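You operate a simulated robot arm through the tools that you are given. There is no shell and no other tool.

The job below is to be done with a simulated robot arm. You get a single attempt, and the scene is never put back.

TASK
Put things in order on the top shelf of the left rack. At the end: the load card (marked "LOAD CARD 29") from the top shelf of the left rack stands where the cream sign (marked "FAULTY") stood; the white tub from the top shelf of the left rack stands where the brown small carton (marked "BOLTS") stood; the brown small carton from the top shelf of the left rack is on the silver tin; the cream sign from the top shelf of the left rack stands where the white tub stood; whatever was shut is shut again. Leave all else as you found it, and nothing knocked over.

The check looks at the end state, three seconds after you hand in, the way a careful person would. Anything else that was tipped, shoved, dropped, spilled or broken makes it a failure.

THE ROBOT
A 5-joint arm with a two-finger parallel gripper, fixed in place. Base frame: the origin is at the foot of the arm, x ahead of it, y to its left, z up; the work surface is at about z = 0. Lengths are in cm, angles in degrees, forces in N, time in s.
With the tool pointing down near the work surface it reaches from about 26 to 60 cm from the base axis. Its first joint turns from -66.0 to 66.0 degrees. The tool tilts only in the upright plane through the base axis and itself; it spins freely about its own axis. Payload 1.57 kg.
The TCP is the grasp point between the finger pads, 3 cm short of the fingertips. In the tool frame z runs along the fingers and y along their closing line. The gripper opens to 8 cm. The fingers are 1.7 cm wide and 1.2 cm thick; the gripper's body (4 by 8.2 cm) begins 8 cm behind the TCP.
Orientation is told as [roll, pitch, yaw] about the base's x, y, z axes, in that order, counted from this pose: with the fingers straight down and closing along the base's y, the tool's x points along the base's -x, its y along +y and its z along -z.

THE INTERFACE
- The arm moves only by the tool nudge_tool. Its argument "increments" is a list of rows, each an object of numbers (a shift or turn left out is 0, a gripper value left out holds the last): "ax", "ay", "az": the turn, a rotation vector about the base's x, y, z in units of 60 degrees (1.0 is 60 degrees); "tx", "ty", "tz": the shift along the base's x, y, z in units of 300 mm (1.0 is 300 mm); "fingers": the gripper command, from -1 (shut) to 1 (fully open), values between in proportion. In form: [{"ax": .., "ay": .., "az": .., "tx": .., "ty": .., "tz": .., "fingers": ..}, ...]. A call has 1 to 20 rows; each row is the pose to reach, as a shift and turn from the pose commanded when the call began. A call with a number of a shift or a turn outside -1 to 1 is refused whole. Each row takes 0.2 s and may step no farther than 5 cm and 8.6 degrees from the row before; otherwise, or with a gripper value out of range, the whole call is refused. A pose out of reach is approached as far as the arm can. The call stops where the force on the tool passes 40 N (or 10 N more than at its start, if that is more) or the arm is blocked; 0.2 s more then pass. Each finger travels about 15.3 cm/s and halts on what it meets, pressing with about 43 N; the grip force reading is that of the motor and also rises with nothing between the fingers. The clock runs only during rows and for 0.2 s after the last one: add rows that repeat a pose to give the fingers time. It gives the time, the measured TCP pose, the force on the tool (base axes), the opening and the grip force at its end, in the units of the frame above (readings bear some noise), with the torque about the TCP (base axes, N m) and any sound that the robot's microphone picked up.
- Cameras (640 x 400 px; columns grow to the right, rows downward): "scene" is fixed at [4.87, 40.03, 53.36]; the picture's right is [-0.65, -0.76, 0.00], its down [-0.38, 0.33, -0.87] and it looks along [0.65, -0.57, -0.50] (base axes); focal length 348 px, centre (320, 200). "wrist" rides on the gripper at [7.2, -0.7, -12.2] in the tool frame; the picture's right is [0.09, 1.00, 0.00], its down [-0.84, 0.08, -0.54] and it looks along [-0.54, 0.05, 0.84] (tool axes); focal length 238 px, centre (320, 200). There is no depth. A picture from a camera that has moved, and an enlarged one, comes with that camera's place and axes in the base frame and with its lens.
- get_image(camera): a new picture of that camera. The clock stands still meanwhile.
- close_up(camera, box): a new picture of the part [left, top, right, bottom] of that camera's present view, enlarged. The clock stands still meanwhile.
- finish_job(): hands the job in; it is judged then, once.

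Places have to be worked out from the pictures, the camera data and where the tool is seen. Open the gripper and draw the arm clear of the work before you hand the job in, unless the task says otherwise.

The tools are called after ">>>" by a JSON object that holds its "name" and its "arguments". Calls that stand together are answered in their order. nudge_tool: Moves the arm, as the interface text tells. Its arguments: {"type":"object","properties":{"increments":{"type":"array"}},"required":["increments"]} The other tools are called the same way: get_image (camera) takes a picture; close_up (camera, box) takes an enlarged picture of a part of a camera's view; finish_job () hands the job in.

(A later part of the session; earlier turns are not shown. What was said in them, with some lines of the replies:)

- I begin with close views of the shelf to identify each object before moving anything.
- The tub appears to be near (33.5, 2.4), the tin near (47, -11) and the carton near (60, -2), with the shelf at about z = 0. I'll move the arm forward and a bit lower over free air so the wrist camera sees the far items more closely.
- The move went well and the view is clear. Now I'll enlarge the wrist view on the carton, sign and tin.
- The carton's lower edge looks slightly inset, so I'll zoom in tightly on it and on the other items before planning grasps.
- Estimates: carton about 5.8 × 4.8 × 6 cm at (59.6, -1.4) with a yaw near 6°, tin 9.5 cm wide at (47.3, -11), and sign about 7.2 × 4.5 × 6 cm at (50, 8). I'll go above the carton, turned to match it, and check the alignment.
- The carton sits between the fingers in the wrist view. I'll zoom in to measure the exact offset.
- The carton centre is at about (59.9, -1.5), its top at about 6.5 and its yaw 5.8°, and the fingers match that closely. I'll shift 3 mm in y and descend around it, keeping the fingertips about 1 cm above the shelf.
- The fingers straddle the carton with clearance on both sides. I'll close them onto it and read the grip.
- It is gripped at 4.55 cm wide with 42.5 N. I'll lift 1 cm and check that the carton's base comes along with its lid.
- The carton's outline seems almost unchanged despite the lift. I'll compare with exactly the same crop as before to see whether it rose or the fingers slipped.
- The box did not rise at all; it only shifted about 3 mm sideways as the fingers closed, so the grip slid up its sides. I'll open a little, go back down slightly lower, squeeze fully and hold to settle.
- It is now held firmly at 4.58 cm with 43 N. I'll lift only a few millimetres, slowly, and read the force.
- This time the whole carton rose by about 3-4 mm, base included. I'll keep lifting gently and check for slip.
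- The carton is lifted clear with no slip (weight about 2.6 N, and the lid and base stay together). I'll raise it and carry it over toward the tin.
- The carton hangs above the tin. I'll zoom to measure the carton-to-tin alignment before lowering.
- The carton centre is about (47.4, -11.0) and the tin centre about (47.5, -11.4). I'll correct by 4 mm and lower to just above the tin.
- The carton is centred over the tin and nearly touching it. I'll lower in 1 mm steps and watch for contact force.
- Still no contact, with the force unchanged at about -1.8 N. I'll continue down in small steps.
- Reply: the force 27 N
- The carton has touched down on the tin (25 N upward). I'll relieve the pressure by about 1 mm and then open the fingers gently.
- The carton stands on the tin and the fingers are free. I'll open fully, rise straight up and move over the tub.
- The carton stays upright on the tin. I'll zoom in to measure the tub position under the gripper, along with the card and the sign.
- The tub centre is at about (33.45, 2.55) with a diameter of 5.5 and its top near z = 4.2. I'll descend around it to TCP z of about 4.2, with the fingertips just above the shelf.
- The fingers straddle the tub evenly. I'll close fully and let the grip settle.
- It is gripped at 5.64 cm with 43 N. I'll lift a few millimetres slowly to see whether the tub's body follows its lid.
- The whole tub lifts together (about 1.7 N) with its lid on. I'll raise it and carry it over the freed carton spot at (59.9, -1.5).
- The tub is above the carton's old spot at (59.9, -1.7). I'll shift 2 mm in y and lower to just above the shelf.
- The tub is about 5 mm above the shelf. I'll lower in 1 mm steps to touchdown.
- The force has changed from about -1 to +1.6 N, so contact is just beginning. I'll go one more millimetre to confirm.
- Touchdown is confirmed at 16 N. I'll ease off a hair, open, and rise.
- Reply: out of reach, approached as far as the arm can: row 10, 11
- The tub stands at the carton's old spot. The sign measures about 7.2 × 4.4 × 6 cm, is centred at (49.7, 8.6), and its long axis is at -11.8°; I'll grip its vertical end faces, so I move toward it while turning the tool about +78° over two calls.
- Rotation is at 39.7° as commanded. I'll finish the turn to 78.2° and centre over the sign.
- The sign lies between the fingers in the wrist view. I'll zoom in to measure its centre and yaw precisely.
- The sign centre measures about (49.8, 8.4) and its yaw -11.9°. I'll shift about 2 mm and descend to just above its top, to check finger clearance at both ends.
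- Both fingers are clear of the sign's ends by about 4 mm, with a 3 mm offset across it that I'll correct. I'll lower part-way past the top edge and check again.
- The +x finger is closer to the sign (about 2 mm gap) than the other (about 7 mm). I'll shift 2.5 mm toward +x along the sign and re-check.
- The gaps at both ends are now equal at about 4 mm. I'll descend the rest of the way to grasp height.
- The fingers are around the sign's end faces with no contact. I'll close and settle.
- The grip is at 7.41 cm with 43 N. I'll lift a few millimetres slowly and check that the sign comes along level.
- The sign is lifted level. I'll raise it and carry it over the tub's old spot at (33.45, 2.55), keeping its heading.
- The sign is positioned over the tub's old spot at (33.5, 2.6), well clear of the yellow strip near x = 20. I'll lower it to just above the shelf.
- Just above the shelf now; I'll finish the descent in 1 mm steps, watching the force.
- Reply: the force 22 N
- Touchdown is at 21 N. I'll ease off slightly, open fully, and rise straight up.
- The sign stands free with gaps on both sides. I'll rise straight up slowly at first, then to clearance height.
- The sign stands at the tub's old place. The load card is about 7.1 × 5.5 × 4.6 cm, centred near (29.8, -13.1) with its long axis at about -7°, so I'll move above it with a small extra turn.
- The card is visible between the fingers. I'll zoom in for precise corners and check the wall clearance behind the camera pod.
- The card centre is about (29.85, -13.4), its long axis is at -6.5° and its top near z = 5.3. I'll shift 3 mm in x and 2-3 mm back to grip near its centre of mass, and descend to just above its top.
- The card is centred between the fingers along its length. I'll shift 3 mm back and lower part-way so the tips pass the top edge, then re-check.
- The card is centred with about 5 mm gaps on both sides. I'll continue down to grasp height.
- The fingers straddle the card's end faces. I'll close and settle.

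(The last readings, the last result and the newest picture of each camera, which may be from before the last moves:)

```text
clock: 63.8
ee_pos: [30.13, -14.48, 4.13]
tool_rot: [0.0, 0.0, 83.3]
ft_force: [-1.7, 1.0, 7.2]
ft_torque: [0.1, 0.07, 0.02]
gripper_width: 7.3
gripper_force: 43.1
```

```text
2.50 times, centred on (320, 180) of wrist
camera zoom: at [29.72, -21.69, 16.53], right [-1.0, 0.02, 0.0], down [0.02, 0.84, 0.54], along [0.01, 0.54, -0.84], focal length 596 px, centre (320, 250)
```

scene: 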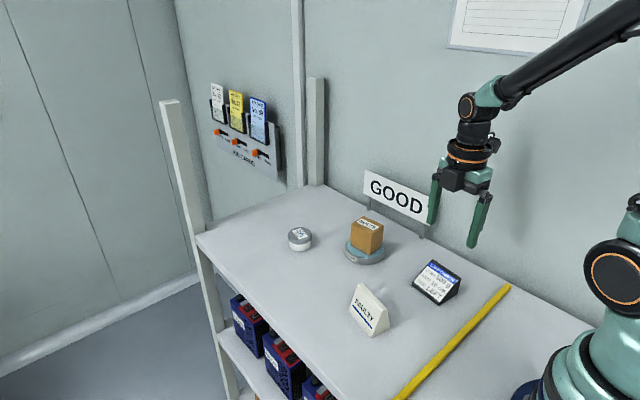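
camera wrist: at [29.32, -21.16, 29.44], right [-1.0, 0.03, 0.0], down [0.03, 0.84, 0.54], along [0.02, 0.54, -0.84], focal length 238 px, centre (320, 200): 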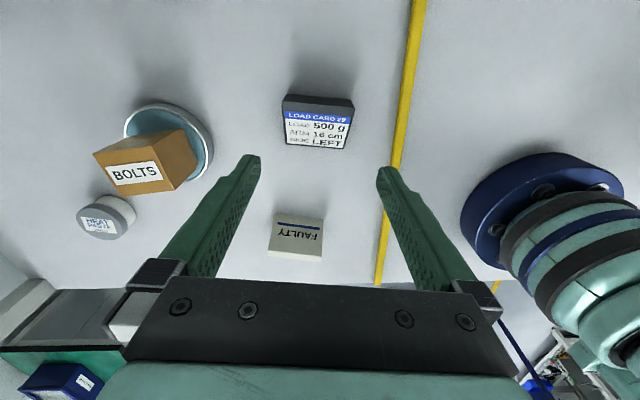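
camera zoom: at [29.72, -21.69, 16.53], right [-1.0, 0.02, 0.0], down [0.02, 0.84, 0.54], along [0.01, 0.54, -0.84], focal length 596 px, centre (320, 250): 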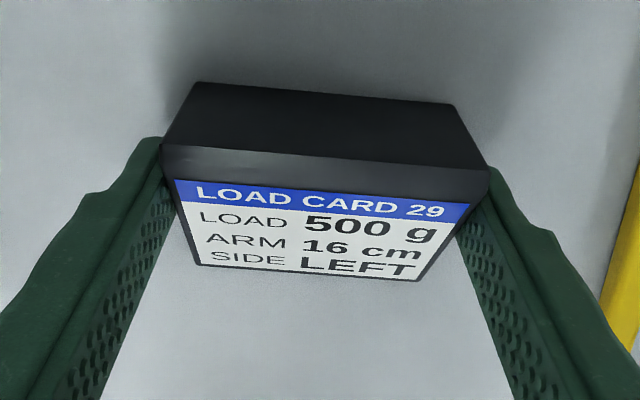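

It is gripped at 7.3 cm with 43 N. I'll lift slowly and check that the card stays level.

>>> {"name": "nudge_tool", "arguments": {"increments": [{"tz": 0.004, "fingers": -1}, {"tz": 0.008}, {"tz": 0.013}, {"tz": 0.018}, {"tz": 0.024}, {"tz": 0.03}, {"tz": 0.036}, {"tz": 0.036}]}}

>>> {"name": "close_up", "arguments": {"camera": "scene", "box": [395, 200, 495, 320]}}

>>> {"name": "close_up", "arguments": {"camera": "wrist", "box": [220, 100, 420, 260]}}

```text
clock: 65.6
ee_pos: [30.08, -14.49, 5.38]
tool_rot: [-0.1, 0.0, 83.3]
ft_force: [0.0, -0.1, -1.3]
ft_torque: [0.0, 0.0, -0.04]
gripper_width: 7.3
gripper_force: 43.3
```

```text
3.33 times, centred on (445, 260) of scene
camera zoom: at [4.87, 40.03, 53.36], right [-0.65, -0.76, 0.0], down [-0.38, 0.33, -0.87], along [0.65, -0.57, -0.5], focal length 1159 px, centre (-97, 0)
```

zoom: 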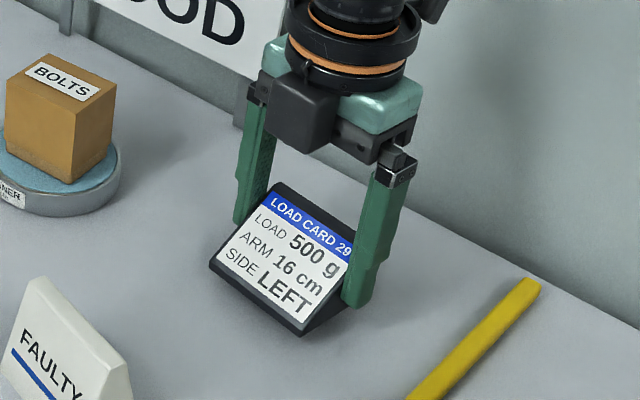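

```text
2.50 times, centred on (320, 180) of wrist
camera zoom: at [29.84, -21.67, 17.69], right [-1.0, 0.02, 0.0], down [0.02, 0.84, 0.54], along [0.01, 0.54, -0.84], focal length 596 px, centre (320, 250)
```

zoom: 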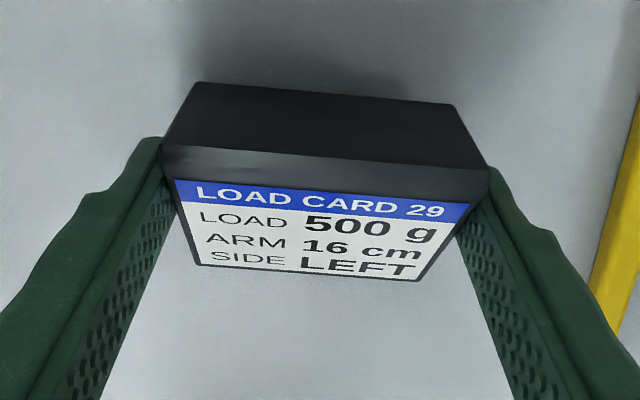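

The card lifts level (about 1.3 N). I'll raise it above everything on the shelf and carry it to the sign's old place; TCP target (49.8, 7.75) so that the card's base centre lands at about (49.87, 8.4).

>>> {"name": "nudge_tool", "arguments": {"increments": [{"tz": 0.05, "fingers": -1}, {"tz": 0.12}, {"tz": 0.2}, {"tz": 0.28}, {"tz": 0.34}, {"tx": 0.03, "ty": 0.034, "tz": 0.36}, {"tx": 0.09, "ty": 0.102, "tz": 0.36}, {"tx": 0.155, "ty": 0.176, "tz": 0.36}, {"tx": 0.225, "ty": 0.255, "tz": 0.36}, {"tx": 0.295, "ty": 0.334, "tz": 0.36}, {"tx": 0.365, "ty": 0.413, "tz": 0.36}, {"tx": 0.435, "ty": 0.492, "tz": 0.36}, {"tx": 0.505, "ty": 0.571, "tz": 0.36}, {"tx": 0.57, "ty": 0.645, "tz": 0.36}, {"tx": 0.62, "ty": 0.702, "tz": 0.36}, {"tx": 0.648, "ty": 0.734, "tz": 0.36}, {"tx": 0.657, "ty": 0.742, "tz": 0.36}, {"tx": 0.657, "ty": 0.742, "tz": 0.36}]}}

>>> {"name": "get_image", "arguments": {"camera": "wrist"}}

>>> {"name": "get_image", "arguments": {"camera": "scene"}}

```text
clock: 69.4
ee_pos: [49.58, 7.85, 15.94]
tool_rot: [0.0, 0.1, 83.3]
ft_force: [0.4, -0.2, 0.0]
ft_torque: [-0.01, 0.02, 0.0]
gripper_width: 7.32
gripper_force: 42.9
```

```text
taken
camera wrist: at [49.3, 0.58, 28.3], right [-1.0, 0.02, 0.0], down [0.02, 0.84, 0.54], along [0.01, 0.54, -0.84], focal length 238 px, centre (320, 200)
```

wrist: 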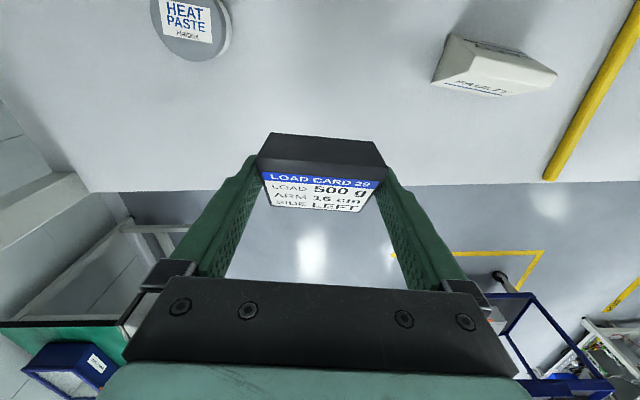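

```text
taken
```

scene: 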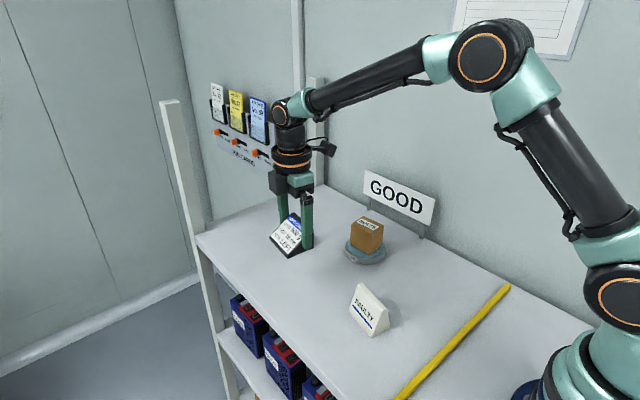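

The card is over the sign's old spot. I'll lower it to just above the shelf.

>>> {"name": "nudge_tool", "arguments": {"increments": [{"tx": 0.005, "tz": -0.08, "fingers": -1}, {"tx": 0.005, "tz": -0.16}, {"tx": 0.005, "tz": -0.23}, {"tx": 0.005, "tz": -0.29}, {"tx": 0.005, "tz": -0.335}, {"tx": 0.005, "tz": -0.36}, {"tx": 0.005, "tz": -0.37}, {"tx": 0.005, "tz": -0.37}]}}

>>> {"name": "close_up", "arguments": {"camera": "scene", "box": [250, 190, 350, 315]}}

```text
clock: 71.2
ee_pos: [49.63, 7.54, 4.96]
tool_rot: [0.0, 0.0, 83.3]
ft_force: [0.2, -0.3, -0.4]
ft_torque: [0.02, 0.01, 0.02]
gripper_width: 7.29
gripper_force: 42.8
```

```text
3.20 times, centred on (300, 252) of scene
camera zoom: at [4.87, 40.03, 53.36], right [-0.65, -0.76, 0.0], down [-0.38, 0.33, -0.87], along [0.65, -0.57, -0.5], focal length 1113 px, centre (384, 32)
```

zoom: 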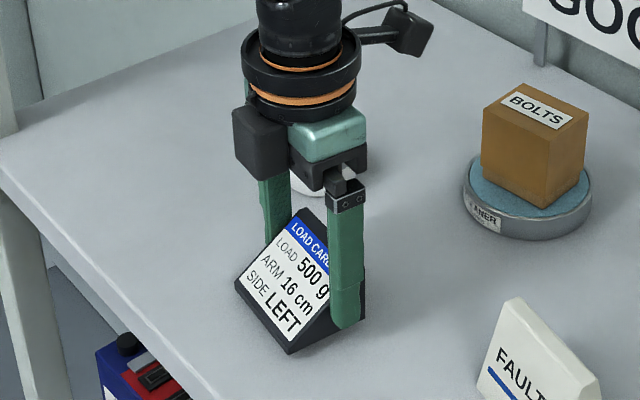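

The card sits right over the sign's old footprint. I'll lower gently to contact.

>>> {"name": "nudge_tool", "arguments": {"increments": [{"tz": -0.005, "fingers": -1}, {"tz": -0.01}, {"tz": -0.014}, {"tz": -0.018}, {"tz": -0.021}, {"tz": -0.021}]}}

```text
clock: 72.6
ee_pos: [49.9, 7.58, 4.24]
tool_rot: [0.1, -0.1, 83.3]
ft_force: [1.0, 0.7, -0.3]
ft_torque: [-0.04, -0.01, 0.02]
gripper_width: 7.31
gripper_force: 43.3
```

No contact yet at z = 4.24. I'll go down another 1-2 mm.

>>> {"name": "nudge_tool", "arguments": {"increments": [{"tz": -0.002, "fingers": -1}, {"tz": -0.004}, {"tz": -0.005}, {"tz": -0.005}]}}

```text
clock: 73.6
ee_pos: [49.93, 7.69, 4.26]
tool_rot: [0.1, 0.0, 83.2]
ft_force: [-0.1, -0.6, 2.9]
ft_torque: [-0.09, 0.05, -0.03]
gripper_width: 7.3
gripper_force: 42.6
```

The force has risen to +2.9 N, so contact is beginning. I'll go one more small step to seat it.

>>> {"name": "nudge_tool", "arguments": {"increments": [{"tz": -0.002, "fingers": -1}, {"tz": -0.003}, {"tz": -0.003}]}}

>>> {"name": "close_up", "arguments": {"camera": "scene", "box": [250, 190, 350, 315]}}

```text
clock: 74.4
ee_pos: [49.84, 7.73, 4.29]
tool_rot: [-0.1, 0.0, 83.3]
ft_force: [1.3, 0.4, 8.3]
ft_torque: [-0.04, 0.21, 0.02]
gripper_width: 7.3
gripper_force: 42.8
```

```text
3.20 times, centred on (300, 252) of scene
camera zoom: at [4.87, 40.03, 53.36], right [-0.65, -0.76, 0.0], down [-0.38, 0.33, -0.87], along [0.65, -0.57, -0.5], focal length 1113 px, centre (384, 32)
```

zoom: 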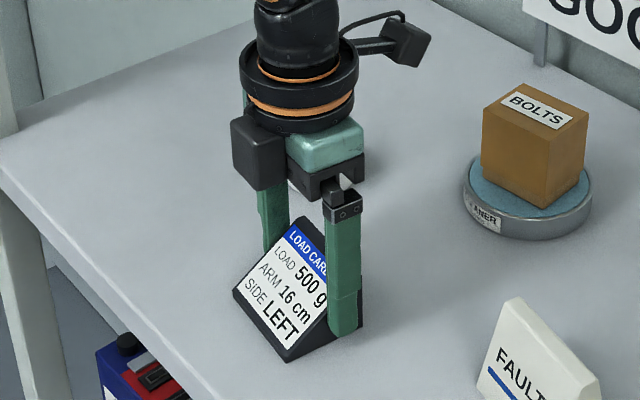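

The card is seated on the shelf (8 N). I'll open the fingers and check before rising.

>>> {"name": "nudge_tool", "arguments": {"increments": [{"fingers": -1}, {"fingers": 0.9}, {"fingers": 1}, {"fingers": 1}, {"fingers": 1}]}}

>>> {"name": "close_up", "arguments": {"camera": "wrist", "box": [220, 100, 420, 260]}}

```text
clock: 75.6
ee_pos: [49.74, 7.72, 4.07]
tool_rot: [0.0, -0.1, 83.3]
ft_force: [-0.1, 0.4, 0.8]
ft_torque: [0.0, -0.02, -0.02]
gripper_width: 7.98
gripper_force: 0.1
```

```text
2.50 times, centred on (320, 180) of wrist
camera zoom: at [49.58, 0.53, 16.46], right [-1.0, 0.02, 0.0], down [0.02, 0.84, 0.54], along [0.01, 0.54, -0.84], focal length 596 px, centre (320, 250)
```

zoom: 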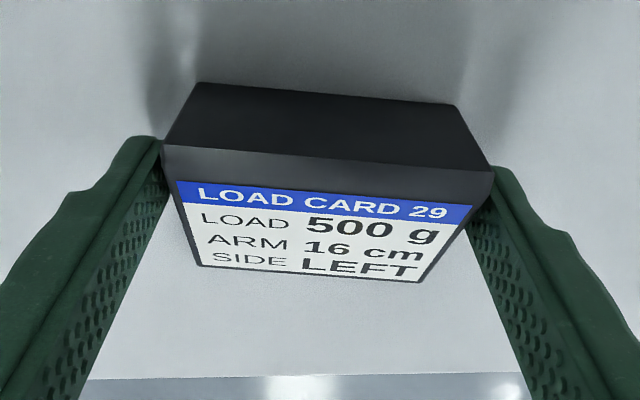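

The fingers are open and the card stands centred between them. I'll rise straight up, slowly at first.

>>> {"name": "nudge_tool", "arguments": {"increments": [{"tz": 0.02, "fingers": 1}, {"tz": 0.05}, {"tz": 0.09}, {"tz": 0.14}, {"tz": 0.2}, {"tz": 0.28}, {"tz": 0.37}, {"tz": 0.45}, {"tz": 0.45}]}}

>>> {"name": "get_image", "arguments": {"camera": "wrist"}}

>>> {"name": "get_image", "arguments": {"camera": "scene"}}

```text
clock: 77.6
ee_pos: [49.8, 7.77, 17.67]
tool_rot: [-0.1, 0.0, 83.3]
ft_force: [-0.1, 0.1, -0.2]
ft_torque: [-0.01, 0.0, 0.01]
gripper_width: 7.99
gripper_force: 0.0
```

```text
taken
camera wrist: at [49.53, 0.62, 30.09], right [-1.0, 0.02, 0.0], down [0.02, 0.84, 0.54], along [0.01, 0.54, -0.84], focal length 238 px, centre (320, 200)
```

wrist: 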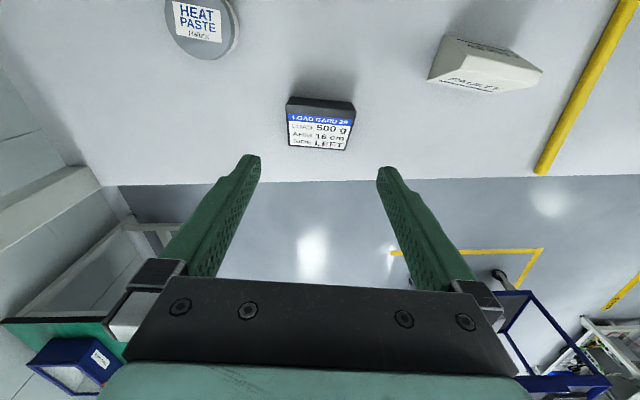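

```text
taken
```

scene: 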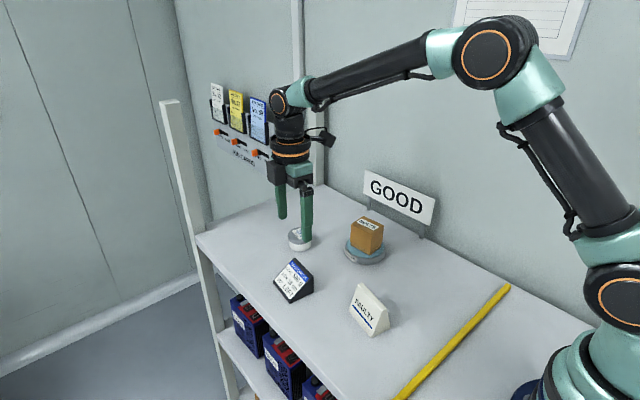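

All four items are placed and upright. I'll draw the arm up and back toward its starting pose, away from the work.

>>> {"name": "nudge_tool", "arguments": {"increments": [{"tz": 0.09, "az": -0.05}, {"tz": 0.19, "az": -0.15}, {"tx": -0.04, "ty": -0.02, "tz": 0.29, "az": -0.26}, {"tx": -0.11, "ty": -0.05, "tz": 0.37, "az": -0.37}, {"tx": -0.19, "ty": -0.08, "tz": 0.43, "az": -0.48}, {"tx": -0.28, "ty": -0.11, "tz": 0.47, "az": -0.59}, {"tx": -0.37, "ty": -0.14, "tz": 0.49, "az": -0.7}, {"tx": -0.45, "ty": -0.17, "tz": 0.49, "az": -0.7}, {"tx": -0.49, "ty": -0.18, "tz": 0.49, "az": -0.7}, {"tx": -0.49, "ty": -0.18, "tz": 0.49, "az": -0.7}]}}

>>> {"name": "nudge_tool", "arguments": {"increments": [{"az": -0.1}, {"az": -0.21}, {"az": -0.32}, {"az": -0.43}, {"az": -0.54}, {"az": -0.63}, {"az": -0.688}, {"az": -0.688}]}}

>>> {"name": "get_image", "arguments": {"camera": "scene"}}

>>> {"name": "get_image", "arguments": {"camera": "wrist"}}

>>> {"name": "close_up", "arguments": {"camera": "scene", "box": [240, 180, 520, 355]}}

```text
clock: 79.8
ee_pos: [35.12, 2.2, 32.24]
tool_rot: [-0.1, 0.0, 41.3]
ft_force: [0.4, -0.2, -0.5]
ft_torque: [0.01, 0.03, -0.02]
gripper_width: 7.98
gripper_force: 0.0
```

```text
clock: 81.6
ee_pos: [35.16, 2.18, 32.26]
tool_rot: [0.0, 0.0, -0.2]
ft_force: [-1.8, 0.4, -0.1]
ft_torque: [-0.01, 0.0, 0.01]
gripper_width: 7.97
gripper_force: 0.0
```

```text
taken
```

scene: 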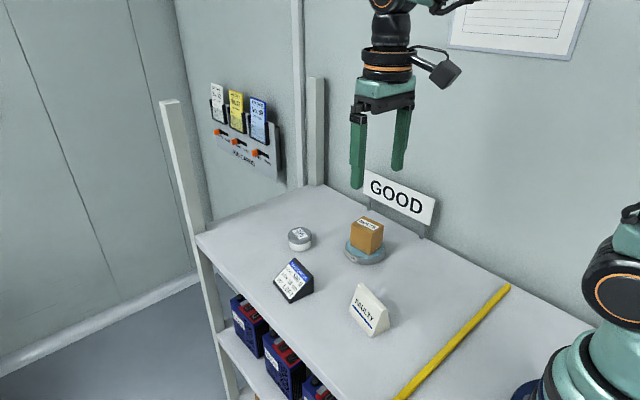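

```text
taken
camera wrist: at [27.88, 1.66, 44.6], right [-0.09, 1.0, 0.0], down [0.84, 0.08, 0.54], along [0.54, 0.05, -0.84], focal length 238 px, centre (320, 200)
```

wrist: 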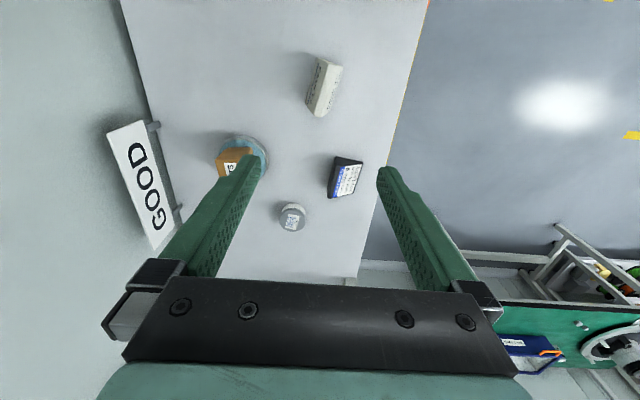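

```text
2.29 times, centred on (380, 268) of scene
camera zoom: at [4.87, 40.03, 53.36], right [-0.65, -0.76, 0.0], down [-0.38, 0.33, -0.87], along [0.65, -0.57, -0.5], focal length 795 px, centre (183, 46)
```

zoom: 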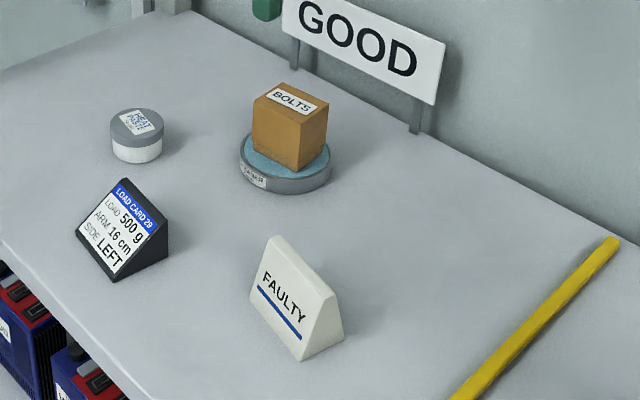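

The final views show everything upright and in place: the card on the sign's old spot, the sign on the tub's, the shut tub on the carton's, and the carton on the tin. Projected centres match to within a few millimetres, nothing else has moved, and the arm is clear with the gripper open, so I'm handing in.

>>> {"name": "finish_job", "arguments": {}}

```text
The job is handed in.
```

The top shelf of the left rack is rearranged as asked, and I've handed the job in. From the final pictures, the moved items look within about 5 mm of their targets. I don't have the check's result yet.

- **Load card 29:** stands where the "FAULTY" sign stood, facing the same way as before.
- **White tub:** stands where the "BOLTS" carton stood, with its lid still on.
- **"BOLTS" carton:** sits upright, centred on the silver tin.
- **"FAULTY" sign:** stands where the white tub stood.

Nothing needed opening, and in the final pictures nothing else on the shelf had moved or tipped. On the first try at lifting the carton, the grip slid up its sides without raising it. That shifted the carton about 3 mm before I gripped it again. The gripper is open and the arm is back near its starting pose, clear of the shelf.
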